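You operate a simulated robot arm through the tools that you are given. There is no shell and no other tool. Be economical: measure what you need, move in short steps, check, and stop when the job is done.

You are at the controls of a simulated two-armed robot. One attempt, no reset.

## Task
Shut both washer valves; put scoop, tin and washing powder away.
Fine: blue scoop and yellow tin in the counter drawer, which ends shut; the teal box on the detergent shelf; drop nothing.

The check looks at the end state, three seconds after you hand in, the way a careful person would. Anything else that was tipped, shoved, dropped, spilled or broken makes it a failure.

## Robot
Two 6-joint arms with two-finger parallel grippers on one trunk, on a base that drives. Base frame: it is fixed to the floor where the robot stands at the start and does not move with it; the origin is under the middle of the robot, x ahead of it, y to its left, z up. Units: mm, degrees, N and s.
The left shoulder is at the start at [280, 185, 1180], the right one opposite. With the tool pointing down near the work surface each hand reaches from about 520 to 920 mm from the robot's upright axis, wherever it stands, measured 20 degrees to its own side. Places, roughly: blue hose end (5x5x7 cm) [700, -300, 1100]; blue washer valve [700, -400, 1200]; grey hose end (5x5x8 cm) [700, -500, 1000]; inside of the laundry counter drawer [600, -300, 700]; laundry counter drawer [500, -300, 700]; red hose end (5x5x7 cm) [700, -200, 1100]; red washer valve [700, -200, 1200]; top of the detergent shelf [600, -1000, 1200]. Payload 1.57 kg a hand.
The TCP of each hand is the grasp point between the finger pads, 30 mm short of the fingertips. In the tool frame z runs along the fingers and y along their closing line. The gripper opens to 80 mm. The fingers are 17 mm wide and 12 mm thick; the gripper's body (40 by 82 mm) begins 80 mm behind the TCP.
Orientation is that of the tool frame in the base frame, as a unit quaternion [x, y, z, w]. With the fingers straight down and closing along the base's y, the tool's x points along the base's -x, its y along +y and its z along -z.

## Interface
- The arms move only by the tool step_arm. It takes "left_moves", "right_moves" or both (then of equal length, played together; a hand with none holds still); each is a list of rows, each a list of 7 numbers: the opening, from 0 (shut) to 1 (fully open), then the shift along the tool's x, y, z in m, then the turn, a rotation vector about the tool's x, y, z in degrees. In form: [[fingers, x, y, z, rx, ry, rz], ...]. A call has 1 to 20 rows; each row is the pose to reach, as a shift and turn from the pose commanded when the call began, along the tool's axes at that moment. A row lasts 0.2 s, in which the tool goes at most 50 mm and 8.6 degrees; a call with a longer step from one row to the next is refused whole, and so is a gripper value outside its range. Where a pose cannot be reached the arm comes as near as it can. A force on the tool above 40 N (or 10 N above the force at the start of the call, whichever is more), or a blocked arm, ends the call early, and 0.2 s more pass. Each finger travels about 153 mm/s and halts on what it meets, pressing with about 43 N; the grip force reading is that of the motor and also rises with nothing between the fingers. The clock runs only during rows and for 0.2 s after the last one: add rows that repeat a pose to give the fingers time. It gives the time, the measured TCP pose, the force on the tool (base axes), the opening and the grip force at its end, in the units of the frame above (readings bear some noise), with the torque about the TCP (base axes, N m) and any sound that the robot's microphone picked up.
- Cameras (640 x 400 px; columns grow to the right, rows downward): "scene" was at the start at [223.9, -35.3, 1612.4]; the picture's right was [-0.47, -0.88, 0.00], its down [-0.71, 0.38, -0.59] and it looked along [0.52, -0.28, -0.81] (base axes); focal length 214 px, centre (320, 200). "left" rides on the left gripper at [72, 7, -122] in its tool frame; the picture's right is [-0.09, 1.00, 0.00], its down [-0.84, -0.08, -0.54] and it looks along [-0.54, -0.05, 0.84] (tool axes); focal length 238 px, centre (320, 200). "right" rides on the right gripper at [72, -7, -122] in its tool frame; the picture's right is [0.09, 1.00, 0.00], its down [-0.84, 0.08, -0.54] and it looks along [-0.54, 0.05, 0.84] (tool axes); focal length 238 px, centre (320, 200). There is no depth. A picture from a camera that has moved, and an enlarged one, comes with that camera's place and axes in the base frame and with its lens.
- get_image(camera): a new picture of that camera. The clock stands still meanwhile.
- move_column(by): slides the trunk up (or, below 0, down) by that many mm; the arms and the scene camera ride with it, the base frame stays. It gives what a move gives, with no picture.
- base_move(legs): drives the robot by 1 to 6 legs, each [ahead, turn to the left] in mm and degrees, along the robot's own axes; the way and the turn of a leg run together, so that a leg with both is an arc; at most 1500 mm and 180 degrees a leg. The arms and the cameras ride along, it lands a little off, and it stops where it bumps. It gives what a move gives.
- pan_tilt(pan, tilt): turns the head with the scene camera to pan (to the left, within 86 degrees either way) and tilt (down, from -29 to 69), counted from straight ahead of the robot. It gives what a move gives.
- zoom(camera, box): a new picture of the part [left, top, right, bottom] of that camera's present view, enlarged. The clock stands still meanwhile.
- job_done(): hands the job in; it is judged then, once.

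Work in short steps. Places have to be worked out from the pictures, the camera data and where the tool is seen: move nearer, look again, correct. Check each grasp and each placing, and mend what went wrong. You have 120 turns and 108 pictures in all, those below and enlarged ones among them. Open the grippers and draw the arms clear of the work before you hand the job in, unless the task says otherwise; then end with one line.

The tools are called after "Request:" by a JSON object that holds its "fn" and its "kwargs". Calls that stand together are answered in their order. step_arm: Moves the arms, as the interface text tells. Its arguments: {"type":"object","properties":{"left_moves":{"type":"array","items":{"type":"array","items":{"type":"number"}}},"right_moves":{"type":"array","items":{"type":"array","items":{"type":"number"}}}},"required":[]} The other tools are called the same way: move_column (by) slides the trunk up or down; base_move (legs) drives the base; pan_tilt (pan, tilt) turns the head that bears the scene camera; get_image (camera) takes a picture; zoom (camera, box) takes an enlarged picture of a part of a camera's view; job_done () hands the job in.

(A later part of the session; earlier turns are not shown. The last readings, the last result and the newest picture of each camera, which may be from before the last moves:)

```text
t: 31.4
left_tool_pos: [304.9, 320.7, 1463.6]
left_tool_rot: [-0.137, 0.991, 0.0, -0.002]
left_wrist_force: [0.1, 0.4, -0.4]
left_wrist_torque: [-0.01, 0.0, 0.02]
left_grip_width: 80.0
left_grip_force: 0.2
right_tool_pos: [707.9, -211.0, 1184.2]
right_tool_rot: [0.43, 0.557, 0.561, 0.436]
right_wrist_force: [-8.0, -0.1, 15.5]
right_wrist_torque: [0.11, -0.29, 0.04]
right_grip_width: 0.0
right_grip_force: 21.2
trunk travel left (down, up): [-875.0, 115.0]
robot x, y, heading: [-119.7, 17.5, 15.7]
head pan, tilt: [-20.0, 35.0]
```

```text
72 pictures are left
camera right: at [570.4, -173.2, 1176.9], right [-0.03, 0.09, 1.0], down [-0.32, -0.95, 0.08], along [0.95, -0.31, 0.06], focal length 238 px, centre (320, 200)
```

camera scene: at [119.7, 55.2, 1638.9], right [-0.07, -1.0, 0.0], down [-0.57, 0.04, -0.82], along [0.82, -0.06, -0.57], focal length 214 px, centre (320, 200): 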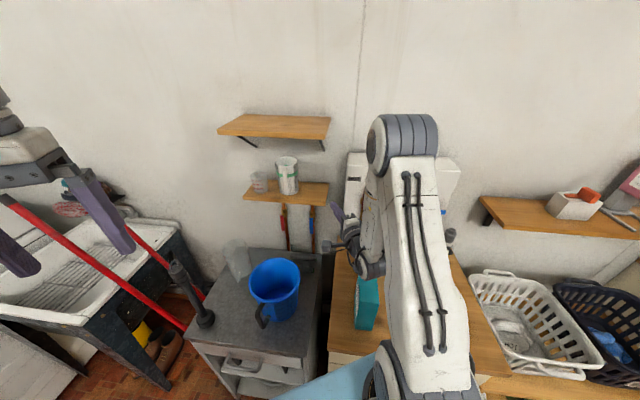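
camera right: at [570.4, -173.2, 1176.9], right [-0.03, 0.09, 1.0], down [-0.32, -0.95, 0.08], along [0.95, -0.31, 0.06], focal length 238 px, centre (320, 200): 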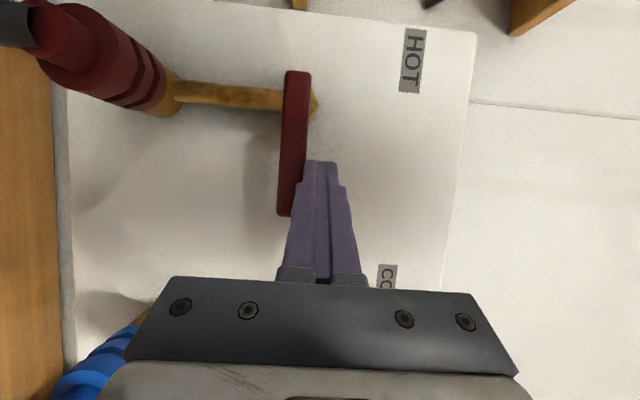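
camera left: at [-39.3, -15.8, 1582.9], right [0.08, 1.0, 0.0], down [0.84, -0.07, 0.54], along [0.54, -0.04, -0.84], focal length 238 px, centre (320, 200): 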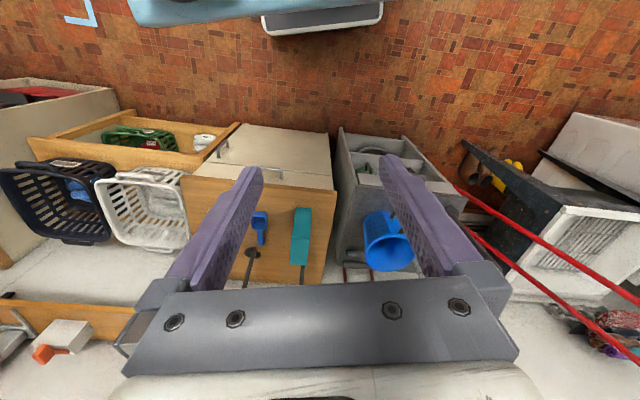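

Red is down with 15 N of back-force. I'll press a little more to be sure of the stop, then lift and retract.

Request:
{"fn": "step_arm", "kwargs": {"right_moves": [[0, 0, -0.004, 0, 0, 0, 0], [0, 0, -0.008, 0, 0, 0, 0], [0, 0, -0.008, 0, 0, 0, 0]]}}

Request:
{"fn": "step_arm", "kwargs": {"right_moves": [[0, 0, 0.02, 0, 0, 0, 0], [0, 0, 0.04, 0, 0, 0, 0], [0, 0, 0.05, -0.04, 0, 0, 0], [0, 0, 0.05, -0.08, 0, 0, 0]]}}

Request:
{"fn": "get_image", "kwargs": {"camera": "right"}}

```text
t: 31.9
left_tool_pos: [305.5, 322.7, 1463.7]
left_tool_rot: [-0.137, 0.991, -0.001, -0.001]
left_wrist_force: [0.0, 0.1, 0.6]
left_wrist_torque: [0.01, 0.01, 0.0]
left_grip_width: 80.1
left_grip_force: 0.1
right_tool_pos: [709.1, -210.3, 1183.7]
right_tool_rot: [0.422, 0.553, 0.566, 0.442]
right_wrist_force: [-3.5, 2.3, 10.7]
right_wrist_torque: [0.0, -0.16, 0.02]
right_grip_width: 0.0
right_grip_force: 21.2
trunk travel left (down, up): [-875.0, 115.0]
robot x, y, heading: [-121.4, 18.7, 16.4]
head pan, tilt: [-20.0, 35.0]
stopped in row 2 (right hand): the force on the tool passed its limit at 43 N (the readings are from after the stop); the commanded pose is now the measured one
```

```text
t: 32.9
left_tool_pos: [307.6, 322.2, 1463.7]
left_tool_rot: [-0.138, 0.99, 0.001, -0.002]
left_wrist_force: [-0.5, 0.5, 0.2]
left_wrist_torque: [-0.02, 0.04, 0.02]
left_grip_width: 80.1
left_grip_force: 0.0
right_tool_pos: [630.8, -230.9, 1231.1]
right_tool_rot: [0.425, 0.554, 0.564, 0.441]
right_wrist_force: [0.0, 0.3, -0.4]
right_wrist_torque: [-0.01, 0.05, 0.02]
right_grip_width: 0.1
right_grip_force: 21.8
trunk travel left (down, up): [-875.0, 115.0]
robot x, y, heading: [-123.2, 14.8, 15.8]
head pan, tilt: [-20.0, 35.0]
```

```text
71 pictures are left
camera right: at [494.2, -192.5, 1221.5], right [-0.05, 0.09, 0.99], down [-0.32, -0.95, 0.07], along [0.95, -0.31, 0.07], focal length 238 px, centre (320, 200)
```

right: 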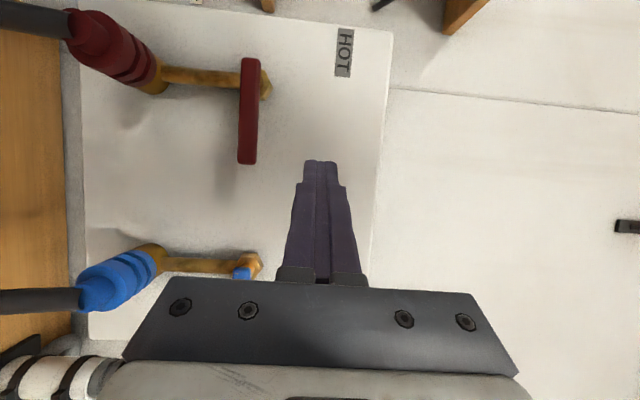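

Both valves are now shut. Since the counter is yawed about -11°, I'll reposition the base to face the drawer squarely, with the handle about 830 mm ahead and slightly to the right.

Request:
{"fn": "base_move", "kwargs": {"legs": [[-300, -45], [-100, 0], [0, 18], [50, 0]]}}

Request:
{"fn": "pan_tilt", "kwargs": {"pan": -10, "tilt": 45}}

Request:
{"fn": "get_image", "kwargs": {"camera": "scene"}}

```text
t: 37.6
left_tool_pos: [67.3, 159.3, 1462.5]
left_tool_rot: [0.105, 0.994, 0.0, -0.001]
left_wrist_force: [0.5, -0.8, 0.2]
left_wrist_torque: [0.02, 0.01, 0.0]
left_grip_width: 80.0
left_grip_force: 0.0
right_tool_pos: [93.8, -479.9, 1230.6]
right_tool_rot: [0.547, 0.434, 0.441, 0.564]
right_wrist_force: [-0.2, -0.9, -0.2]
right_wrist_torque: [0.06, 0.05, 0.01]
right_grip_width: 0.0
right_grip_force: 21.6
trunk travel left (down, up): [-875.0, 115.0]
robot x, y, heading: [-450.7, 91.5, -12.7]
head pan, tilt: [-20.0, 35.0]
```

```text
t: 38.4
left_tool_pos: [68.9, 159.3, 1463.1]
left_tool_rot: [0.107, 0.994, 0.0, -0.001]
left_wrist_force: [-1.0, -0.3, -0.5]
left_wrist_torque: [-0.04, -0.03, -0.05]
left_grip_width: 80.0
left_grip_force: 0.0
right_tool_pos: [93.5, -479.7, 1230.5]
right_tool_rot: [0.547, 0.435, 0.441, 0.563]
right_wrist_force: [-0.1, 0.1, 0.2]
right_wrist_torque: [0.01, -0.02, 0.01]
right_grip_width: 0.0
right_grip_force: 20.9
trunk travel left (down, up): [-875.0, 115.0]
robot x, y, heading: [-455.3, 93.1, -12.6]
head pan, tilt: [-10.0, 45.0]
```

```text
70 pictures are left
camera scene: at [-221.7, 27.6, 1624.2], right [-0.38, -0.92, 0.0], down [-0.65, 0.27, -0.71], along [0.65, -0.27, -0.71], focal length 214 px, centre (320, 200)
```

scene: 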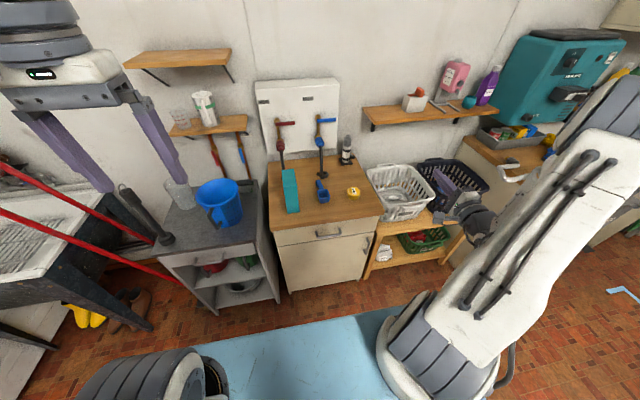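

This gives a clear view, with both levers horizontal. I'll zoom in on the counter to pin down the handle and the items.

Request:
{"fn": "zoom", "kwargs": {"camera": "scene", "box": [260, 150, 390, 260]}}

```text
3.64 times, centred on (325, 205) of scene
camera zoom: at [-221.7, 27.6, 1624.2], right [-0.38, -0.92, 0.0], down [-0.65, 0.27, -0.71], along [0.65, -0.27, -0.71], focal length 780 px, centre (302, 182)
```

zoom: 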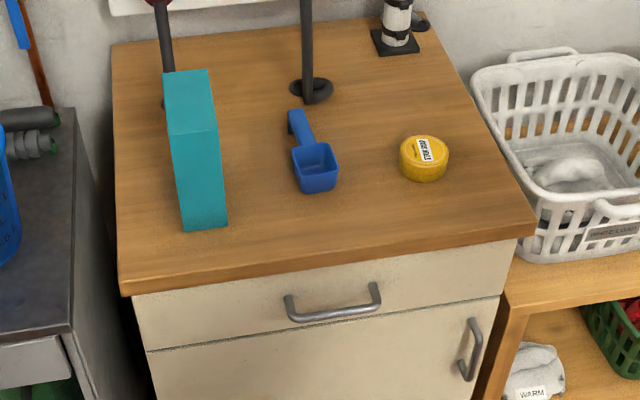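

The counter is yawed -12.3°, matching my heading, and the handle bar centre is at about (339,-254,744). I'll lower the trunk 300 mm for the drawer work.

Request:
{"fn": "move_column", "kwargs": {"by": -300}}

```text
t: 41.4
left_tool_pos: [68.6, 160.6, 1163.1]
left_tool_rot: [0.106, 0.994, 0.0, -0.001]
left_wrist_force: [-1.0, 0.4, -0.3]
left_wrist_torque: [0.0, -0.01, -0.01]
left_grip_width: 79.9
left_grip_force: 0.0
right_tool_pos: [93.8, -480.0, 931.3]
right_tool_rot: [0.547, 0.435, 0.441, 0.564]
right_wrist_force: [0.0, -1.0, -0.1]
right_wrist_torque: [-0.01, -0.02, -0.01]
right_grip_width: 0.1
right_grip_force: 21.8
trunk travel left (down, up): [-575.0, 415.0]
robot x, y, heading: [-456.7, 90.6, -12.6]
head pan, tilt: [-10.0, 45.0]
```

I'll bring the right hand, half open, to a point about 90 mm in front of the handle.

Request:
{"fn": "step_arm", "kwargs": {"right_moves": [[0.6, 0.035, -0.023, 0.011, 0, 0, 0], [0.6, 0.069, -0.047, 0.023, 0, 0, 0], [0.6, 0.104, -0.07, 0.034, 0, 0, 0], [0.6, 0.138, -0.094, 0.046, 0, 0, 0], [0.6, 0.173, -0.117, 0.057, 0, 0, 0], [0.6, 0.207, -0.14, 0.069, 0, 0, 0], [0.6, 0.242, -0.164, 0.08, 0, 0, 0], [0.6, 0.276, -0.187, 0.0915, 0, 0, 0]]}}

Request:
{"fn": "get_image", "kwargs": {"camera": "right"}}

Request:
{"fn": "get_image", "kwargs": {"camera": "scene"}}

```text
t: 43.2
left_tool_pos: [67.3, 158.8, 1163.2]
left_tool_rot: [0.106, 0.994, 0.0, -0.003]
left_wrist_force: [0.4, 0.4, -0.3]
left_wrist_torque: [0.05, 0.01, 0.0]
left_grip_width: 79.9
left_grip_force: 0.1
right_tool_pos: [211.3, -303.4, 754.0]
right_tool_rot: [0.543, 0.44, 0.445, 0.56]
right_wrist_force: [-0.3, 0.5, -0.4]
right_wrist_torque: [-0.02, 0.0, 0.01]
right_grip_width: 48.1
right_grip_force: 0.1
right hand out of reach, approached as far as the arm can: row 6, 7, 8
trunk travel left (down, up): [-575.0, 415.0]
robot x, y, heading: [-450.8, 92.0, -12.6]
head pan, tilt: [-10.0, 45.0]
```

```text
68 pictures are left
camera right: at [108.4, -208.2, 745.4], right [0.0, 0.1, 0.99], down [-0.71, -0.7, 0.07], along [0.7, -0.71, 0.07], focal length 238 px, centre (320, 200)
```

right: 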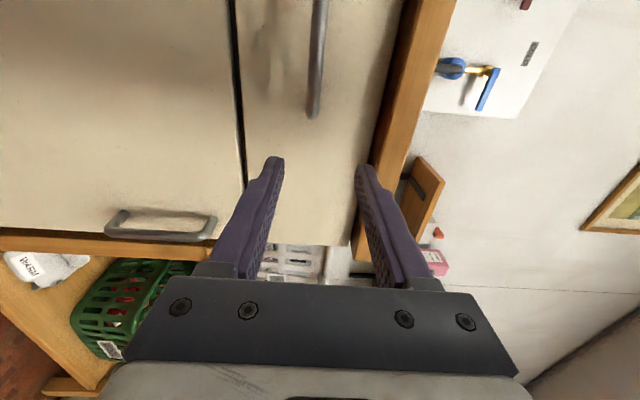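

```text
67 pictures are left
camera scene: at [-221.8, 27.7, 1324.2], right [-0.38, -0.92, 0.0], down [-0.65, 0.27, -0.71], along [0.65, -0.27, -0.71], focal length 214 px, centre (320, 200)
```

scene: 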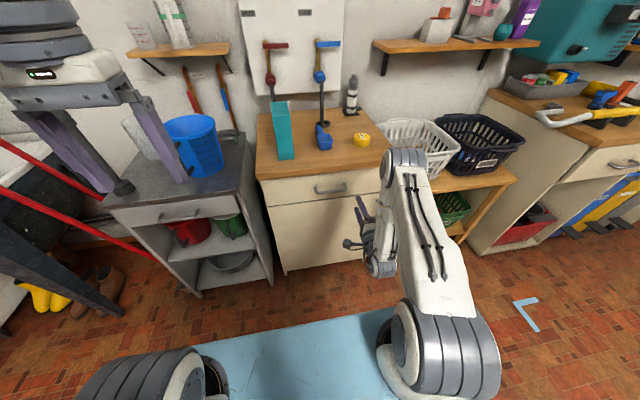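

The bar is visible at z≈752 and my estimate holds. I'll move forward-left to line up 60 mm in front of it.

Request:
{"fn": "step_arm", "kwargs": {"right_moves": [[0.7, 0.01, 0, 0.035, 0, 0, 0], [0.7, 0.045, -0.002, 0.054, 0, 0, 0], [0.7, 0.076, -0.003, 0.054, 0, 0, 0]]}}

Request:
{"fn": "get_image", "kwargs": {"camera": "right"}}

Request:
{"fn": "zoom", "kwargs": {"camera": "scene", "box": [270, 130, 430, 260]}}

```text
t: 44.0
left_tool_pos: [68.5, 159.2, 1162.0]
left_tool_rot: [0.106, 0.994, 0.001, -0.002]
left_wrist_force: [0.1, 0.1, -0.4]
left_wrist_torque: [-0.02, 0.0, -0.01]
left_grip_width: 80.0
left_grip_force: 0.0
right_tool_pos: [234.2, -325.7, 753.1]
right_tool_rot: [0.546, 0.436, 0.441, 0.563]
right_wrist_force: [0.0, -0.2, -0.4]
right_wrist_torque: [-0.03, -0.03, -0.05]
right_grip_width: 56.3
right_grip_force: 0.1
right hand out of reach, approached as far as the arm can: row 1, 2, 3
trunk travel left (down, up): [-575.0, 415.0]
robot x, y, heading: [-454.0, 92.8, -12.4]
head pan, tilt: [-10.0, 45.0]
```

```text
66 pictures are left
camera right: at [131.3, -227.9, 744.1], right [0.0, 0.1, 0.99], down [-0.72, -0.69, 0.07], along [0.69, -0.72, 0.07], focal length 238 px, centre (320, 200)
```

right: 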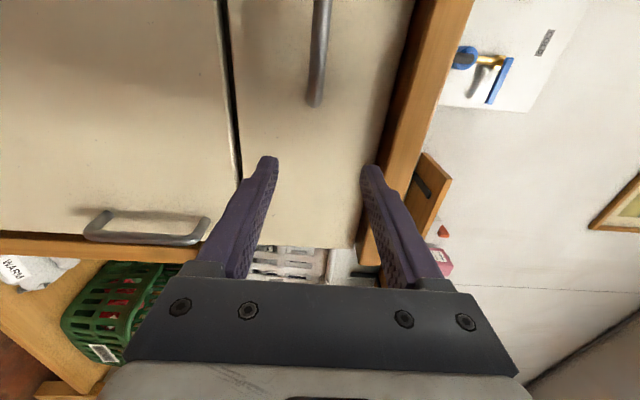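

```text
3.08 times, centred on (350, 195) of scene
camera zoom: at [-221.7, 27.7, 1324.1], right [-0.38, -0.92, 0.0], down [-0.65, 0.27, -0.71], along [0.65, -0.27, -0.71], focal length 660 px, centre (228, 215)
```

zoom: 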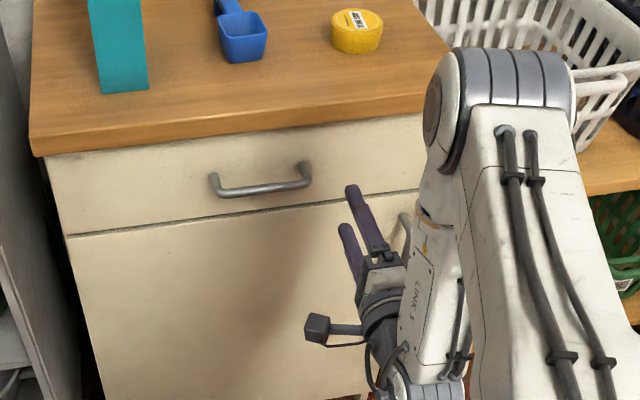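

The arm stalls when moving inward near the fold limit. There is room ahead, so I'll first extend forward 50 mm at this lateral and then try left.

Request:
{"fn": "step_arm", "kwargs": {"right_moves": [[0.7, 0, -0.001, 0.03, 0, 0, 0], [0.7, 0, -0.001, 0.05, 0, 0, 0], [0.7, 0.03, -0.001, 0.05, 0, 0, 0], [0.7, 0.06, -0.001, 0.05, 0, 0, 0]]}}

```text
t: 45.0
left_tool_pos: [67.9, 159.1, 1162.7]
left_tool_rot: [0.106, 0.994, 0.0, -0.002]
left_wrist_force: [0.5, -0.6, -0.1]
left_wrist_torque: [0.04, -0.03, -0.05]
left_grip_width: 80.0
left_grip_force: 0.1
right_tool_pos: [265.1, -334.0, 751.1]
right_tool_rot: [0.542, 0.441, 0.448, 0.558]
right_wrist_force: [0.7, 1.0, 0.2]
right_wrist_torque: [0.0, 0.02, -0.02]
right_grip_width: 56.2
right_grip_force: 0.0
right hand out of reach, approached as far as the arm can: row 1, 2, 3, 4
trunk travel left (down, up): [-575.0, 415.0]
robot x, y, heading: [-455.1, 94.0, -12.4]
head pan, tilt: [-10.0, 45.0]
```

That stall is probably a wrist limit from working below shoulder height. I'll raise the hand 150 mm, lower the trunk by as much, and try again.

Request:
{"fn": "step_arm", "kwargs": {"right_moves": [[0.7, 0, 0.04, -0.02, 0, 0, 0], [0.7, 0, 0.08, -0.02, 0, 0, 0], [0.7, 0, 0.12, -0.02, 0, 0, 0], [0.7, 0, 0.16, -0.02, 0, 0, 0]]}}

Request:
{"fn": "move_column", "kwargs": {"by": -160}}

Request:
{"fn": "step_arm", "kwargs": {"right_moves": [[0.7, 0.03, 0, 0, 0, 0, 0], [0.7, 0.06, 0, 0, 0, 0, 0]]}}

```text
t: 46.0
left_tool_pos: [69.2, 159.5, 1162.4]
left_tool_rot: [0.106, 0.994, 0.0, 0.0]
left_wrist_force: [0.5, 0.8, 0.1]
left_wrist_torque: [0.02, 0.0, -0.03]
left_grip_width: 80.0
left_grip_force: 0.0
right_tool_pos: [244.8, -334.5, 915.4]
right_tool_rot: [0.545, 0.438, 0.443, 0.562]
right_wrist_force: [0.7, -0.4, -0.4]
right_wrist_torque: [0.0, -0.02, 0.01]
right_grip_width: 55.7
right_grip_force: 0.0
right hand out of reach, approached as far as the arm can: row 2, 3, 4
trunk travel left (down, up): [-575.0, 415.0]
robot x, y, heading: [-450.4, 97.5, -12.8]
head pan, tilt: [-10.0, 45.0]
```

```text
t: 47.8
left_tool_pos: [67.7, 159.1, 1003.9]
left_tool_rot: [0.106, 0.994, 0.0, -0.001]
left_wrist_force: [-0.4, -0.2, -0.4]
left_wrist_torque: [0.0, 0.0, -0.01]
left_grip_width: 80.0
left_grip_force: 0.0
right_tool_pos: [244.7, -334.3, 755.0]
right_tool_rot: [0.544, 0.437, 0.443, 0.562]
right_wrist_force: [0.6, -0.1, 0.6]
right_wrist_torque: [0.02, 0.04, 0.01]
right_grip_width: 56.1
right_grip_force: 0.1
trunk travel left (down, up): [-415.0, 575.0]
robot x, y, heading: [-454.5, 93.3, -12.5]
head pan, tilt: [-10.0, 45.0]
```

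```text
t: 48.4
left_tool_pos: [67.7, 159.2, 1001.4]
left_tool_rot: [0.107, 0.994, 0.0, -0.002]
left_wrist_force: [-1.0, -1.2, -0.1]
left_wrist_torque: [0.08, -0.01, 0.01]
left_grip_width: 80.0
left_grip_force: 0.1
right_tool_pos: [238.0, -320.6, 753.9]
right_tool_rot: [0.541, 0.442, 0.448, 0.558]
right_wrist_force: [-0.3, -0.3, -0.2]
right_wrist_torque: [-0.02, -0.02, -0.04]
right_grip_width: 55.9
right_grip_force: 0.1
right hand out of reach, approached as far as the arm can: row 1, 2
trunk travel left (down, up): [-415.0, 575.0]
robot x, y, heading: [-452.0, 89.6, -12.5]
head pan, tilt: [-10.0, 45.0]
```

The right hand can't go further inward than about 250 mm of lateral with this orientation. I'll back 60 mm and turn 9° left so the handle sits about 305 mm to the right, within reach.

Request:
{"fn": "base_move", "kwargs": {"legs": [[-60, 0], [0, 9]]}}

Request:
{"fn": "get_image", "kwargs": {"camera": "right"}}

```text
t: 50.0
left_tool_pos: [-8.7, 253.6, 1003.1]
left_tool_rot: [0.028, 1.0, 0.001, -0.002]
left_wrist_force: [-0.2, 0.0, 0.1]
left_wrist_torque: [0.01, 0.02, -0.02]
left_grip_width: 80.3
left_grip_force: 0.0
right_tool_pos: [233.7, -193.6, 752.6]
right_tool_rot: [0.505, 0.483, 0.49, 0.521]
right_wrist_force: [-0.1, -0.7, 0.2]
right_wrist_torque: [-0.02, -0.02, -0.01]
right_grip_width: 56.1
right_grip_force: 0.1
trunk travel left (down, up): [-415.0, 575.0]
robot x, y, heading: [-510.8, 105.6, -3.3]
head pan, tilt: [-10.0, 45.0]
```

```text
64 pictures are left
camera right: at [116.0, -116.6, 744.1], right [-0.02, 0.1, 0.99], down [-0.59, -0.81, 0.07], along [0.81, -0.58, 0.08], focal length 238 px, centre (320, 200)
```

right: 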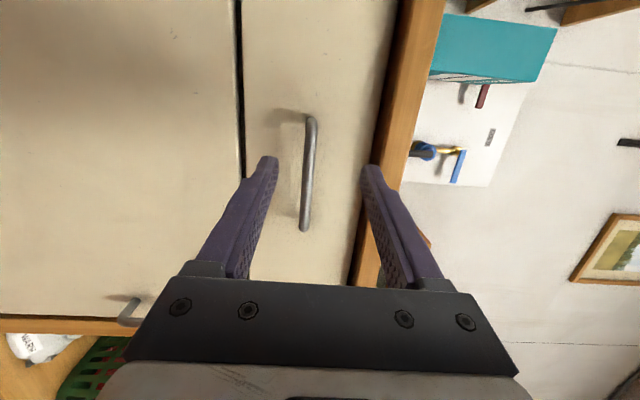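

The handle is now between the open fingers in view, at about (328,-238,750). I'll shift right 40 mm and forward 58 mm, then recheck.

Request:
{"fn": "step_arm", "kwargs": {"right_moves": [[0.8, -0.02, -0.002, 0.015, 0, 0, 0], [0.8, -0.04, -0.004, 0.03, 0, 0, 0], [0.8, -0.04, -0.004, 0.045, 0, 0, 0], [0.8, -0.04, -0.004, 0.058, 0, 0, 0]]}}

Request:
{"fn": "get_image", "kwargs": {"camera": "right"}}

Request:
{"fn": "get_image", "kwargs": {"camera": "scene"}}

```text
t: 51.0
left_tool_pos: [-9.1, 253.9, 1003.2]
left_tool_rot: [0.029, 1.0, 0.0, -0.002]
left_wrist_force: [0.3, 0.4, -0.8]
left_wrist_torque: [-0.03, 0.01, 0.02]
left_grip_width: 80.0
left_grip_force: 0.1
right_tool_pos: [290.5, -235.7, 749.7]
right_tool_rot: [0.504, 0.483, 0.49, 0.521]
right_wrist_force: [0.1, 0.5, 0.2]
right_wrist_torque: [0.01, 0.01, 0.04]
right_grip_width: 64.0
right_grip_force: 0.1
trunk travel left (down, up): [-415.0, 575.0]
robot x, y, heading: [-512.5, 108.3, -3.3]
head pan, tilt: [-10.0, 45.0]
```

```text
63 pictures are left
camera right: at [172.0, -159.1, 741.3], right [-0.02, 0.1, 0.99], down [-0.59, -0.81, 0.07], along [0.81, -0.58, 0.07], focal length 238 px, centre (320, 200)
```

right: 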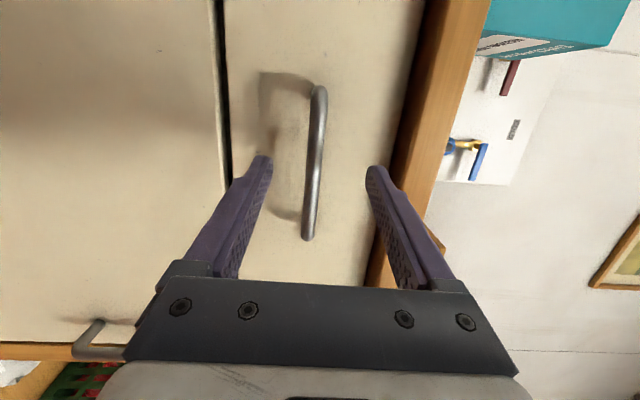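

```text
62 pictures are left
camera scene: at [-274.1, 78.1, 1164.1], right [-0.23, -0.97, 0.0], down [-0.69, 0.16, -0.71], along [0.69, -0.16, -0.71], focal length 214 px, centre (320, 200)
```

scene: 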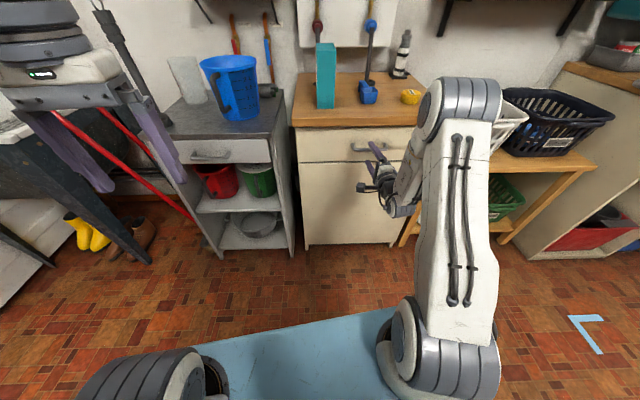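

Refined, the bar centre is (337,-250,747). I'll advance 33 mm so the pads straddle the bar, then close.

Request:
{"fn": "step_arm", "kwargs": {"right_moves": [[0.8, -0.004, -0.003, 0.012, 0, 0, 0], [0.8, -0.008, -0.003, 0.024, 0, 0, 0], [0.8, -0.008, -0.004, 0.033, 0, 0, 0], [0.5, -0.008, -0.004, 0.033, 0, 0, 0], [0.2, -0.008, -0.004, 0.033, 0, 0, 0], [0, -0.008, -0.004, 0.033, 0, 0, 0], [0, -0.008, -0.004, 0.033, 0, 0, 0]]}}

Request:
{"fn": "get_image", "kwargs": {"camera": "right"}}

```text
t: 52.6
left_tool_pos: [-8.6, 254.4, 1003.7]
left_tool_rot: [0.028, 1.0, 0.0, -0.001]
left_wrist_force: [0.6, 0.8, 0.3]
left_wrist_torque: [-0.01, -0.02, 0.04]
left_grip_width: 80.0
left_grip_force: 0.0
right_tool_pos: [323.1, -244.3, 747.5]
right_tool_rot: [0.505, 0.483, 0.49, 0.521]
right_wrist_force: [1.5, -0.3, 0.0]
right_wrist_torque: [0.25, 0.01, 0.0]
right_grip_width: 12.7
right_grip_force: 29.8
trunk travel left (down, up): [-415.0, 575.0]
robot x, y, heading: [-510.8, 108.5, -3.3]
head pan, tilt: [-10.0, 45.0]
```

```text
61 pictures are left
camera right: at [204.3, -168.3, 737.9], right [-0.02, 0.1, 0.99], down [-0.59, -0.81, 0.07], along [0.81, -0.58, 0.07], focal length 238 px, centre (320, 200)
```

right: 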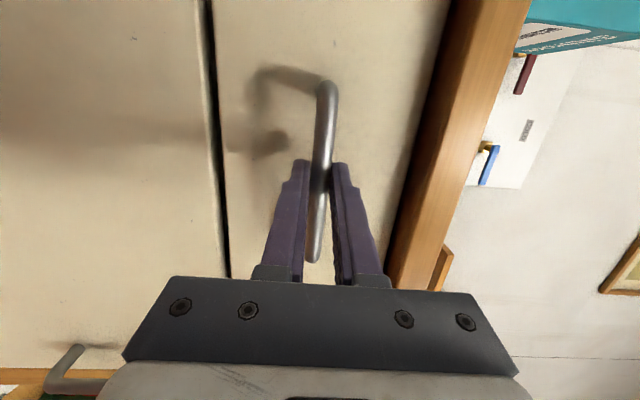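

The bar is gripped (12.7 mm). I'll pull 60 mm along the drawer axis with the arm first.

Request:
{"fn": "step_arm", "kwargs": {"right_moves": [[0, 0.0016, 0, -0.01, 0, 0, 0], [0, 0.0032, 0, -0.02, 0, 0, 0], [0, 0.0048, 0, -0.03, 0, 0, 0], [0, 0.0064, 0, -0.04, 0, 0, 0], [0, 0.008, 0, -0.05, 0, 0, 0], [0, 0.0097, 0, -0.06, 0, 0, 0]]}}

Request:
{"fn": "zoom", "kwargs": {"camera": "scene", "box": [280, 60, 440, 200]}}

```text
t: 54.0
left_tool_pos: [-9.1, 253.3, 1004.0]
left_tool_rot: [0.028, 1.0, 0.0, -0.002]
left_wrist_force: [1.0, 0.3, 0.5]
left_wrist_torque: [0.0, 0.02, 0.01]
left_grip_width: 80.2
left_grip_force: 0.0
right_tool_pos: [261.7, -233.1, 746.9]
right_tool_rot: [0.503, 0.483, 0.491, 0.522]
right_wrist_force: [1.9, 5.0, 8.4]
right_wrist_torque: [0.22, -0.19, 0.83]
right_grip_width: 12.7
right_grip_force: 29.4
trunk travel left (down, up): [-415.0, 575.0]
robot x, y, heading: [-509.5, 108.5, -3.3]
head pan, tilt: [-10.0, 45.0]
```

```text
2.86 times, centred on (360, 130) of scene
camera zoom: at [-274.2, 78.4, 1164.2], right [-0.23, -0.97, 0.0], down [-0.69, 0.16, -0.71], along [0.69, -0.16, -0.71], focal length 613 px, centre (206, 400)
```

zoom: 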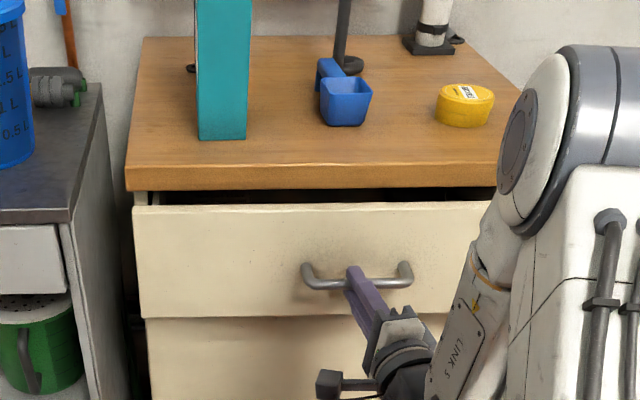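

The drawer slides well. I'll continue with the base, 70 mm back, then correct the sideways drift with the arm.

Request:
{"fn": "base_move", "kwargs": {"legs": [[-70, 0]]}}

Request:
{"fn": "step_arm", "kwargs": {"right_moves": [[0, 0.006, 0, 0, 0, 0, 0], [0, 0.012, 0, 0, 0, 0, 0]]}}

Request:
{"fn": "base_move", "kwargs": {"legs": [[-70, 0]]}}

Request:
{"fn": "step_arm", "kwargs": {"right_moves": [[0, 0.006, 0, 0, 0, 0, 0], [0, 0.012, 0, 0, 0, 0, 0]]}}

Request:
{"fn": "get_image", "kwargs": {"camera": "scene"}}

```text
t: 55.0
left_tool_pos: [-77.5, 259.2, 1002.4]
left_tool_rot: [0.027, 1.0, 0.0, -0.002]
left_wrist_force: [-0.8, 0.0, 0.1]
left_wrist_torque: [-0.04, -0.02, -0.02]
left_grip_width: 79.9
left_grip_force: 0.0
right_tool_pos: [195.9, -225.2, 747.6]
right_tool_rot: [0.501, 0.486, 0.493, 0.519]
right_wrist_force: [7.8, 26.3, 11.4]
right_wrist_torque: [0.22, -0.25, 0.7]
right_grip_width: 12.6
right_grip_force: 29.6
trunk travel left (down, up): [-415.0, 575.0]
robot x, y, heading: [-580.8, 112.7, -3.4]
head pan, tilt: [-10.0, 45.0]
```

```text
t: 55.6
left_tool_pos: [-76.6, 257.5, 1003.9]
left_tool_rot: [0.028, 1.0, 0.001, -0.002]
left_wrist_force: [-1.1, 0.3, 0.1]
left_wrist_torque: [0.01, 0.01, 0.01]
left_grip_width: 79.8
left_grip_force: 0.0
right_tool_pos: [196.6, -219.2, 746.1]
right_tool_rot: [0.503, 0.482, 0.492, 0.522]
right_wrist_force: [-6.3, -29.6, 2.8]
right_wrist_torque: [0.35, -0.14, -0.55]
right_grip_width: 13.0
right_grip_force: 29.9
trunk travel left (down, up): [-415.0, 575.0]
robot x, y, heading: [-582.2, 111.1, -3.8]
head pan, tilt: [-10.0, 45.0]
```

```text
t: 56.6
left_tool_pos: [-148.2, 263.8, 1001.1]
left_tool_rot: [0.026, 1.0, 0.0, -0.002]
left_wrist_force: [0.3, 0.2, -0.2]
left_wrist_torque: [0.0, 0.0, -0.04]
left_grip_width: 80.2
left_grip_force: 0.0
right_tool_pos: [129.9, -205.7, 747.3]
right_tool_rot: [0.497, 0.49, 0.497, 0.516]
right_wrist_force: [5.5, 18.0, 6.1]
right_wrist_torque: [0.21, -0.19, -0.1]
right_grip_width: 12.9
right_grip_force: 29.3
trunk travel left (down, up): [-415.0, 575.0]
robot x, y, heading: [-648.0, 112.5, -3.1]
head pan, tilt: [-10.0, 45.0]
```

```text
t: 57.2
left_tool_pos: [-146.5, 262.8, 1003.4]
left_tool_rot: [0.026, 1.0, 0.001, -0.002]
left_wrist_force: [0.2, -0.5, 0.3]
left_wrist_torque: [-0.01, 0.0, 0.01]
left_grip_width: 80.1
left_grip_force: 0.1
right_tool_pos: [129.0, -198.1, 747.8]
right_tool_rot: [0.501, 0.486, 0.494, 0.519]
right_wrist_force: [-6.1, -28.7, 0.4]
right_wrist_torque: [0.51, -0.09, -0.53]
right_grip_width: 13.0
right_grip_force: 29.9
trunk travel left (down, up): [-415.0, 575.0]
robot x, y, heading: [-647.0, 117.1, -3.4]
head pan, tilt: [-10.0, 45.0]
```

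```text
59 pictures are left
camera scene: at [-412.6, 86.0, 1164.1], right [-0.23, -0.97, 0.0], down [-0.69, 0.16, -0.71], along [0.69, -0.16, -0.71], focal length 214 px, centre (320, 200)
```

scene: 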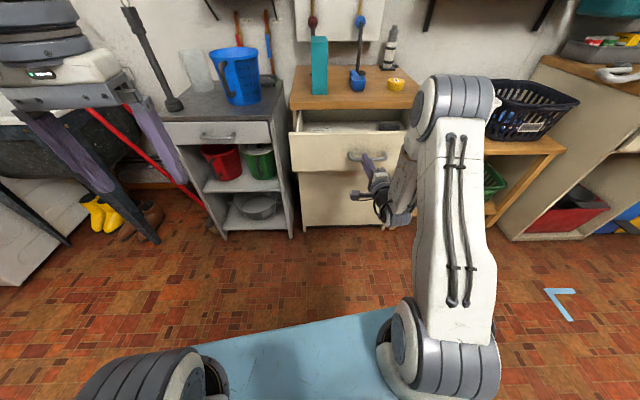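

The drawer is about 200 mm open. I'll release the handle and back the base 80 mm clear, then look inside.

Request:
{"fn": "step_arm", "kwargs": {"right_moves": [[0.4, 0, 0, 0, 0, 0, 0], [0.8, 0, 0, 0, 0, 0, 0], [0.8, 0, 0, 0, 0, 0, 0]]}}

Request:
{"fn": "base_move", "kwargs": {"legs": [[-80, 0]]}}

Request:
{"fn": "move_column", "kwargs": {"by": 460}}

Request:
{"fn": "get_image", "kwargs": {"camera": "scene"}}

```text
t: 58.0
left_tool_pos: [-147.9, 264.7, 1002.0]
left_tool_rot: [0.027, 1.0, 0.0, -0.002]
left_wrist_force: [0.6, -0.9, 0.6]
left_wrist_torque: [-0.03, 0.02, 0.02]
left_grip_width: 80.2
left_grip_force: 0.1
right_tool_pos: [130.9, -193.2, 747.6]
right_tool_rot: [0.497, 0.49, 0.498, 0.515]
right_wrist_force: [0.2, 0.6, -0.2]
right_wrist_torque: [-0.02, -0.02, 0.02]
right_grip_width: 63.7
right_grip_force: 0.1
trunk travel left (down, up): [-415.0, 575.0]
robot x, y, heading: [-650.1, 117.4, -2.9]
head pan, tilt: [-10.0, 45.0]
```

```text
t: 59.1
left_tool_pos: [-225.1, 268.4, 1002.2]
left_tool_rot: [0.025, 1.0, 0.0, -0.002]
left_wrist_force: [-1.1, 0.1, 0.5]
left_wrist_torque: [-0.02, -0.02, 0.01]
left_grip_width: 79.7
left_grip_force: 0.0
right_tool_pos: [52.5, -187.9, 746.8]
right_tool_rot: [0.496, 0.49, 0.498, 0.516]
right_wrist_force: [0.3, 0.1, -0.7]
right_wrist_torque: [-0.02, 0.01, 0.0]
right_grip_width: 63.7
right_grip_force: 0.1
trunk travel left (down, up): [-415.0, 575.0]
robot x, y, heading: [-729.7, 118.1, -3.2]
head pan, tilt: [-10.0, 45.0]
```

```text
refused: 460 is not a number from -400 to 400
```

```text
58 pictures are left
camera scene: at [-490.6, 92.3, 1164.1], right [-0.22, -0.97, 0.0], down [-0.69, 0.16, -0.71], along [0.69, -0.16, -0.71], focal length 214 px, centre (320, 200)
```

scene: 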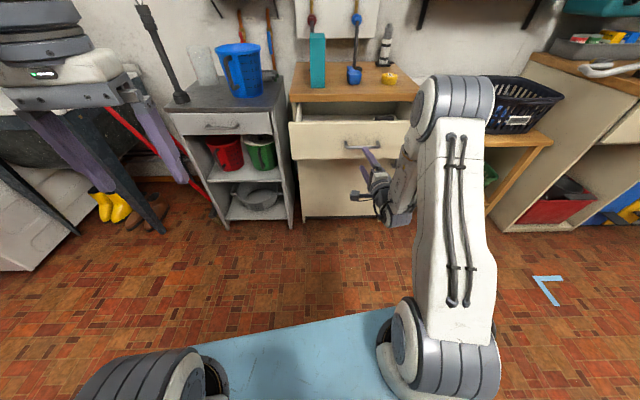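

The drawer is open and released. I'll raise the trunk, then turn the right hand back to fingers-down in the free space.

Request:
{"fn": "move_column", "kwargs": {"by": 400}}

Request:
{"fn": "step_arm", "kwargs": {"right_moves": [[1, 0, 0, 0.005, 4.62, 4.62, -4.62], [1, 0, 0, 0.01, 9.24, 9.24, -9.24], [1, 0, 0, 0.015, 13.86, 13.86, -13.86], [1, 0, 0, 0.02, 18.48, 18.48, -18.48], [1, 0, 0, 0.02, 23.1, 23.1, -23.1], [1, 0, 0, 0.02, 27.72, 27.72, -27.72], [1, 0, 0, 0.02, 32.34, 32.34, -32.34], [1, 0, 0, 0.02, 36.96, 36.96, -36.96], [1, 0, 0, 0.02, 41.58, 41.58, -41.58], [1, 0, 0, 0.02, 46.2, 46.2, -46.2], [1, 0, 0, 0.02, 50.82, 50.82, -50.82], [1, 0, 0, 0.02, 55.44, 55.44, -55.44], [1, 0, 0, 0.02, 60.06, 60.06, -60.06], [1, 0, 0, 0.02, 64.68, 64.68, -64.68], [1, 0, 0, 0.02, 69.28, 69.28, -69.28]]}}

```text
t: 62.9
left_tool_pos: [-225.8, 268.5, 1402.8]
left_tool_rot: [0.025, 1.0, 0.0, -0.002]
left_wrist_force: [0.3, -0.8, -0.4]
left_wrist_torque: [0.01, -0.01, -0.01]
left_grip_width: 80.0
left_grip_force: 0.0
right_tool_pos: [52.1, -189.2, 1147.1]
right_tool_rot: [0.497, 0.49, 0.498, 0.515]
right_wrist_force: [-0.1, 0.0, -0.4]
right_wrist_torque: [-0.02, 0.01, 0.02]
right_grip_width: 64.2
right_grip_force: 0.0
trunk travel left (down, up): [-815.0, 175.0]
robot x, y, heading: [-730.3, 120.6, -3.2]
head pan, tilt: [-10.0, 45.0]
```

```text
t: 66.1
left_tool_pos: [-226.0, 269.5, 1402.1]
left_tool_rot: [0.025, 1.0, 0.0, -0.002]
left_wrist_force: [0.2, 0.7, 0.4]
left_wrist_torque: [-0.01, -0.01, -0.04]
left_grip_width: 80.1
left_grip_force: 0.1
right_tool_pos: [72.3, -187.4, 1148.0]
right_tool_rot: [0.012, 1.0, -0.006, 0.012]
right_wrist_force: [0.4, -0.3, 0.8]
right_wrist_torque: [-0.07, -0.02, 0.06]
right_grip_width: 80.0
right_grip_force: 0.0
trunk travel left (down, up): [-815.0, 175.0]
robot x, y, heading: [-729.9, 118.0, -2.8]
head pan, tilt: [-10.0, 45.0]
```

The tool is down. I'll drive 460 mm forward so tin, scoop and drawer are all in reach, with the hand well above the counter.

Request:
{"fn": "base_move", "kwargs": {"legs": [[460, 0]]}}

Request:
{"fn": "get_image", "kwargs": {"camera": "right"}}

Request:
{"fn": "get_image", "kwargs": {"camera": "scene"}}

```text
t: 68.9
left_tool_pos: [231.3, 255.3, 1402.5]
left_tool_rot: [0.018, 1.0, 0.0, -0.002]
left_wrist_force: [0.2, -0.1, 0.5]
left_wrist_torque: [-0.02, 0.0, -0.01]
left_grip_width: 79.9
left_grip_force: 0.0
right_tool_pos: [535.9, -197.4, 1147.0]
right_tool_rot: [0.006, 1.0, -0.006, 0.013]
right_wrist_force: [-0.8, 0.7, -0.4]
right_wrist_torque: [-0.01, 0.02, -0.01]
right_grip_width: 80.1
right_grip_force: 0.1
trunk travel left (down, up): [-815.0, 175.0]
robot x, y, heading: [-266.8, 98.5, -2.1]
head pan, tilt: [-10.0, 45.0]
```

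```text
57 pictures are left
camera right: at [460.7, -203.3, 1268.8], right [-0.08, 1.0, -0.01], down [0.82, 0.07, 0.56], along [0.56, 0.04, -0.83], focal length 238 px, centre (320, 200)
```

right: 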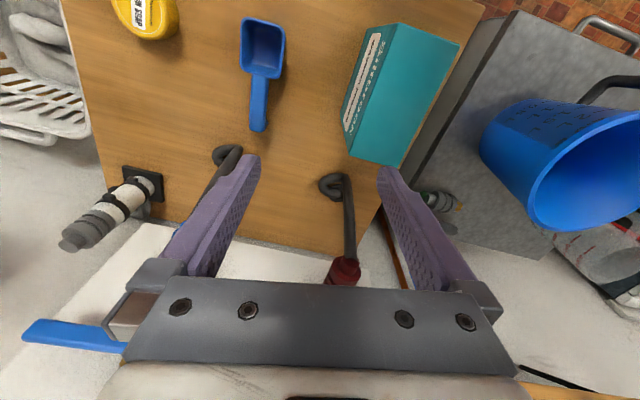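

```text
56 pictures are left
camera scene: at [-30.3, 74.7, 1564.1], right [-0.21, -0.98, 0.0], down [-0.69, 0.15, -0.71], along [0.69, -0.15, -0.71], focal length 214 px, centre (320, 200)
```

scene: 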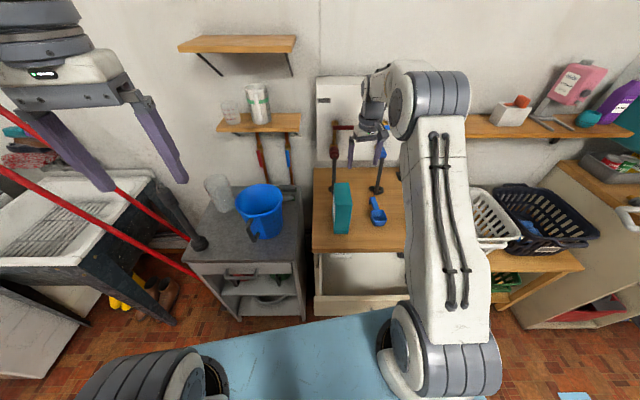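

The scoop bowl is near (469,-277), its handle running back to about (586,-294). I'll zoom in to settle the grasp height and style.

Request:
{"fn": "zoom", "kwargs": {"camera": "right", "box": [110, 0, 300, 150]}}

Request:
{"fn": "zoom", "kwargs": {"camera": "scene", "box": [300, 160, 420, 320]}}

```text
2.67 times, centred on (205, 75) of right
camera zoom: at [460.7, -203.3, 1268.8], right [-0.08, 1.0, -0.01], down [0.82, 0.07, 0.56], along [0.56, 0.04, -0.83], focal length 636 px, centre (627, 533)
```

zoom: 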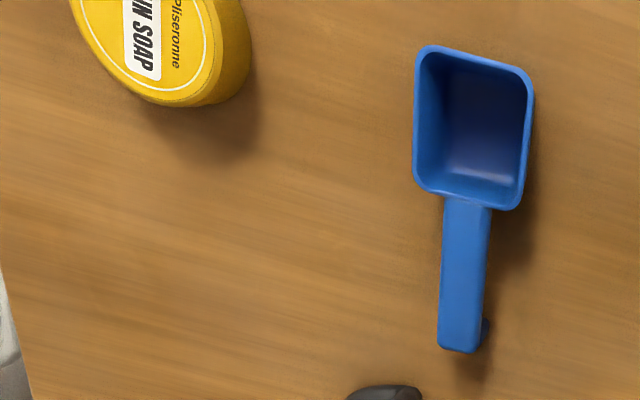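

```text
2.50 times, centred on (360, 240) of scene
camera zoom: at [-30.3, 74.7, 1564.1], right [-0.21, -0.98, 0.0], down [-0.69, 0.15, -0.71], along [0.69, -0.15, -0.71], focal length 536 px, centre (220, 100)
```

zoom: 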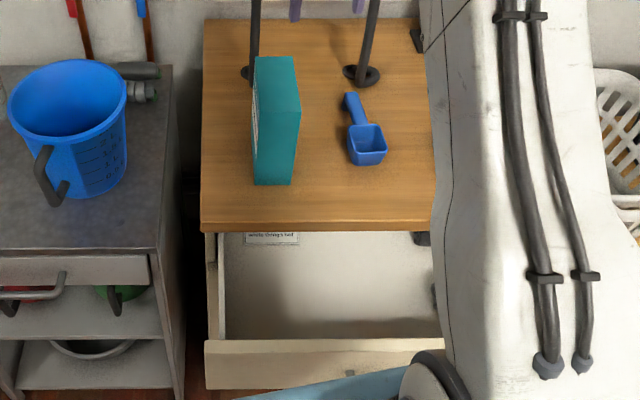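

The handle bar is at about z 905, and the drawer is clear inside. I'll grip the scoop by its handle near the bowl at about (530,-285), staying 140 mm above first.

Request:
{"fn": "step_arm", "kwargs": {"right_moves": [[0.7, 0.003, -0.03, 0.02, 0, 0, 2], [0.7, 0.006, -0.06, 0.05, 0, 0, 4], [0.7, 0.009, -0.086, 0.08, 0, 0, 6], [0.7, 0.009, -0.086, 0.11, 0, 0, 6], [0.7, 0.01, -0.086, 0.14, 0, 0, 6]]}}

Request:
{"fn": "get_image", "kwargs": {"camera": "right"}}

```text
t: 70.1
left_tool_pos: [231.9, 255.0, 1402.5]
left_tool_rot: [0.019, 1.0, 0.0, -0.003]
left_wrist_force: [0.4, -0.5, 0.3]
left_wrist_torque: [-0.01, 0.01, -0.02]
left_grip_width: 80.2
left_grip_force: 0.0
right_tool_pos: [532.3, -286.4, 1005.3]
right_tool_rot: [0.058, 0.998, -0.005, 0.014]
right_wrist_force: [-0.1, -0.1, 0.6]
right_wrist_torque: [-0.01, -0.05, 0.04]
right_grip_width: 56.1
right_grip_force: 0.1
trunk travel left (down, up): [-815.0, 175.0]
robot x, y, heading: [-270.8, 94.6, -2.5]
head pan, tilt: [-10.0, 45.0]
```

```text
53 pictures are left
camera right: at [455.9, -284.1, 1126.3], right [0.02, 1.0, -0.01], down [0.83, -0.01, 0.56], along [0.56, -0.02, -0.83], focal length 238 px, centre (320, 200)
```

right: 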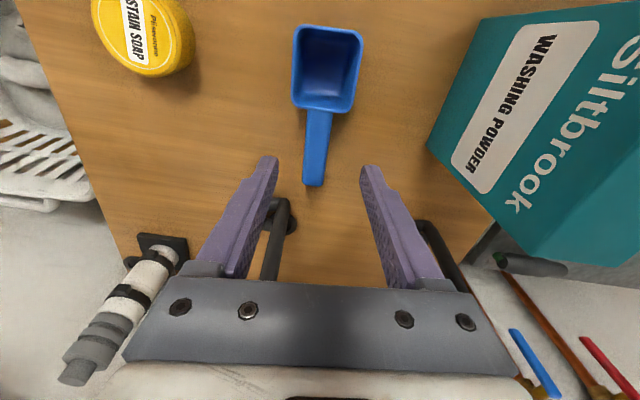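

The handle is well centred between the fingers (x 507–581, y≈-291). I'll descend to z≈907 and close.

Request:
{"fn": "step_arm", "kwargs": {"right_moves": [[0.7, 0, -0.004, 0.03, 0, 0, 0], [0.7, 0, -0.004, 0.06, 0, 0, 0], [0.7, 0.002, -0.004, 0.085, 0, 0, 0], [0.7, 0.002, -0.004, 0.098, 0, 0, 0], [0.4, 0.002, -0.004, 0.098, 0, 0, 0], [0.1, 0.002, -0.004, 0.098, 0, 0, 0], [0, 0.002, -0.004, 0.098, 0, 0, 0], [0, 0.002, -0.004, 0.098, 0, 0, 0]]}}

Request:
{"fn": "get_image", "kwargs": {"camera": "right"}}

```text
t: 71.9
left_tool_pos: [231.8, 254.6, 1403.1]
left_tool_rot: [0.018, 1.0, 0.0, -0.002]
left_wrist_force: [0.7, -0.7, -0.2]
left_wrist_torque: [0.0, 0.0, 0.02]
left_grip_width: 80.1
left_grip_force: 0.0
right_tool_pos: [530.7, -288.3, 912.1]
right_tool_rot: [0.058, 0.998, -0.004, 0.013]
right_wrist_force: [0.5, 0.5, 0.1]
right_wrist_torque: [0.0, 0.0, 0.02]
right_grip_width: 23.1
right_grip_force: 35.2
trunk travel left (down, up): [-815.0, 175.0]
robot x, y, heading: [-266.2, 98.0, -1.9]
head pan, tilt: [-10.0, 45.0]
```

```text
52 pictures are left
camera right: at [454.7, -286.8, 1032.5], right [0.02, 1.0, -0.01], down [0.83, -0.01, 0.56], along [0.56, -0.02, -0.83], focal length 238 px, centre (320, 200)
```

right: 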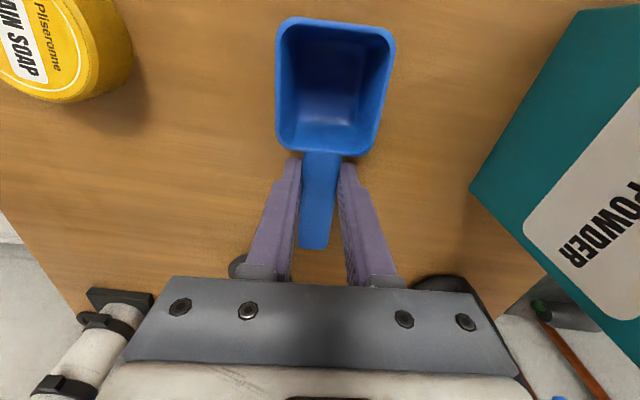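

The scoop handle is held (23 mm). I'll lift it 130 mm and check the hold before carrying it over the drawer.

Request:
{"fn": "step_arm", "kwargs": {"right_moves": [[0, 0, 0, -0.03, 0, 0, 0], [0, 0, 0, -0.07, 0, 0, 0], [0, 0, 0, -0.11, 0, 0, 0], [0, 0, 0, -0.13, 0, 0, 0], [0, 0.04, 0, -0.13, 0, 0, 0], [0, 0.08, 0, -0.13, 0, 0, 0], [0, 0.12, 0, -0.13, 0, 0, 0], [0, 0.16, 0.02, -0.13, 0, 0, 1], [0, 0.2, 0.04, -0.13, 0, 0, 3], [0, 0.225, 0.06, -0.13, 0, 0, 5], [0, 0.241, 0.076, -0.13, 0, 0, 6]]}}

Request:
{"fn": "get_image", "kwargs": {"camera": "right"}}

Request:
{"fn": "get_image", "kwargs": {"camera": "scene"}}

```text
t: 74.3
left_tool_pos: [231.4, 254.8, 1403.9]
left_tool_rot: [0.018, 1.0, 0.0, -0.001]
left_wrist_force: [0.3, 0.3, -0.5]
left_wrist_torque: [-0.01, 0.0, -0.03]
left_grip_width: 80.1
left_grip_force: 0.0
right_tool_pos: [292.3, -187.0, 1032.9]
right_tool_rot: [0.109, 0.994, -0.004, 0.013]
right_wrist_force: [-0.8, -0.5, -0.1]
right_wrist_torque: [0.03, 0.01, 0.0]
right_grip_width: 0.0
right_grip_force: 21.8
trunk travel left (down, up): [-815.0, 175.0]
robot x, y, heading: [-268.2, 94.6, -2.2]
head pan, tilt: [-10.0, 45.0]
```

```text
51 pictures are left
camera right: at [218.1, -177.5, 1153.7], right [0.13, 0.99, -0.01], down [0.82, -0.1, 0.56], along [0.56, -0.08, -0.83], focal length 238 px, centre (320, 200)
```

right: 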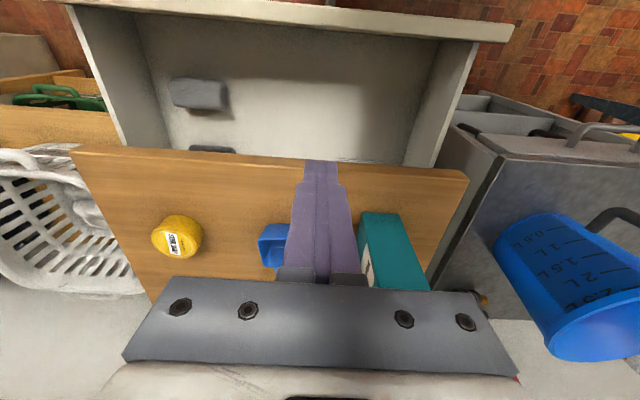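

```text
50 pictures are left
camera scene: at [-30.1, 74.6, 1564.1], right [-0.21, -0.98, 0.0], down [-0.69, 0.15, -0.71], along [0.69, -0.15, -0.71], focal length 214 px, centre (320, 200)
```

scene: 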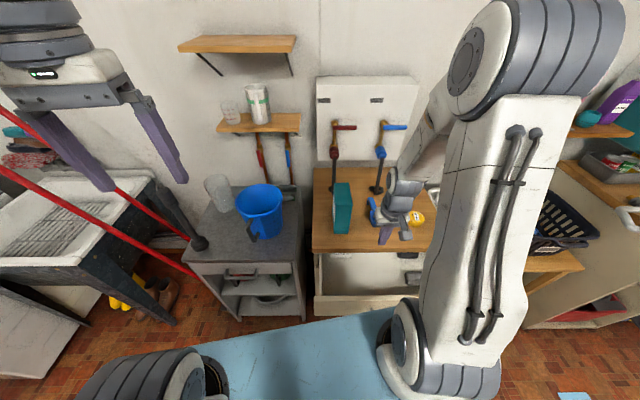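

The scoop slipped out at lift and is still on the counter, since gripping only the handle lets it pivot. I'll go back above the bowl and grip it across the bowl walls, nearer its weight.

Request:
{"fn": "step_arm", "kwargs": {"right_moves": [[0.5, -0.04, -0.01, 0, 0, 0, -1], [1, -0.08, -0.02, 0, 0, 0, -2], [1, -0.12, -0.03, 0, 0, 0, -3], [1, -0.16, -0.042, 0, 0, 0, -5], [1, -0.199, -0.052, 0, 0, 0, -6]]}}

Request:
{"fn": "get_image", "kwargs": {"camera": "right"}}

```text
t: 75.5
left_tool_pos: [231.7, 254.3, 1403.3]
left_tool_rot: [0.018, 1.0, 0.0, -0.001]
left_wrist_force: [1.0, 0.7, 1.2]
left_wrist_torque: [0.01, -0.01, 0.0]
left_grip_width: 79.9
left_grip_force: 0.0
right_tool_pos: [476.2, -275.6, 1037.0]
right_tool_rot: [0.057, 0.998, -0.005, 0.013]
right_wrist_force: [-0.3, 0.4, 1.1]
right_wrist_torque: [-0.01, 0.0, -0.01]
right_grip_width: 79.9
right_grip_force: 0.1
trunk travel left (down, up): [-815.0, 175.0]
robot x, y, heading: [-265.8, 96.6, -2.3]
head pan, tilt: [-10.0, 45.0]
```

```text
49 pictures are left
camera right: at [400.9, -274.0, 1157.7], right [0.02, 1.0, -0.01], down [0.83, -0.01, 0.56], along [0.56, -0.02, -0.83], focal length 238 px, centre (320, 200)
```

right: 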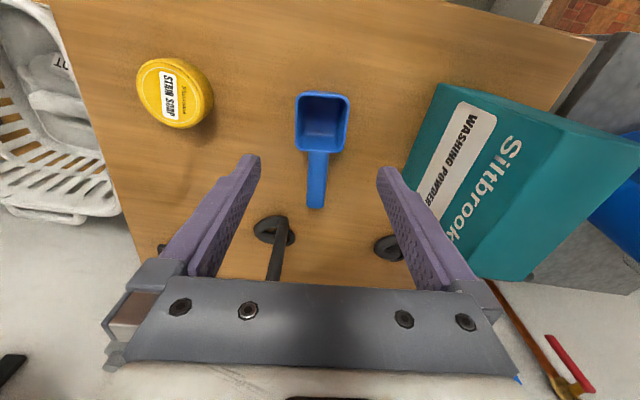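

The bowl spans x 443–499, centred at y≈-275, right under the TCP. I'll descend to z≈905 and close on the bowl.

Request:
{"fn": "step_arm", "kwargs": {"right_moves": [[1, 0.001, 0, 0.04, 0, 0, 0], [1, 0.002, 0, 0.08, 0, 0, 0], [1, 0.003, 0, 0.11, 0, 0, 0], [1, 0.003, 0, 0.125, 0, 0, 0], [1, 0.003, 0, 0.133, 0, 0, 0], [1, 0.003, 0, 0.133, 0, 0, 0]]}}

Request:
{"fn": "get_image", "kwargs": {"camera": "right"}}

```text
t: 76.9
left_tool_pos: [232.3, 255.1, 1402.0]
left_tool_rot: [0.018, 1.0, 0.0, -0.002]
left_wrist_force: [-0.1, -0.4, 0.0]
left_wrist_torque: [0.01, -0.02, 0.01]
left_grip_width: 80.0
left_grip_force: 0.1
right_tool_pos: [477.6, -281.1, 907.9]
right_tool_rot: [0.057, 0.998, -0.005, 0.013]
right_wrist_force: [0.0, -0.4, -0.3]
right_wrist_torque: [0.02, -0.03, -0.01]
right_grip_width: 80.0
right_grip_force: 0.1
trunk travel left (down, up): [-815.0, 175.0]
robot x, y, heading: [-266.5, 100.9, -2.2]
head pan, tilt: [-10.0, 45.0]
```

```text
48 pictures are left
camera right: at [401.9, -278.3, 1027.9], right [0.02, 1.0, -0.01], down [0.83, -0.01, 0.56], along [0.56, -0.02, -0.83], focal length 238 px, centre (320, 200)
```

right: 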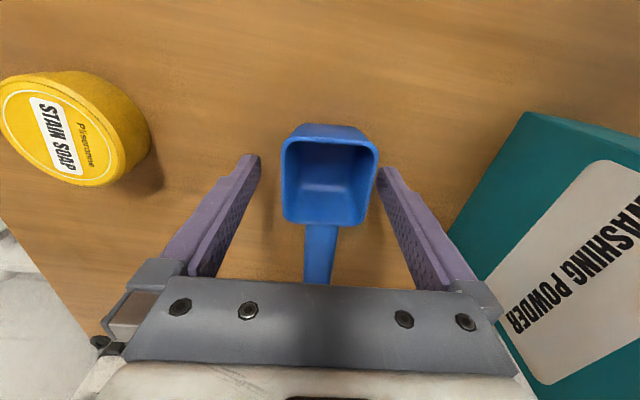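

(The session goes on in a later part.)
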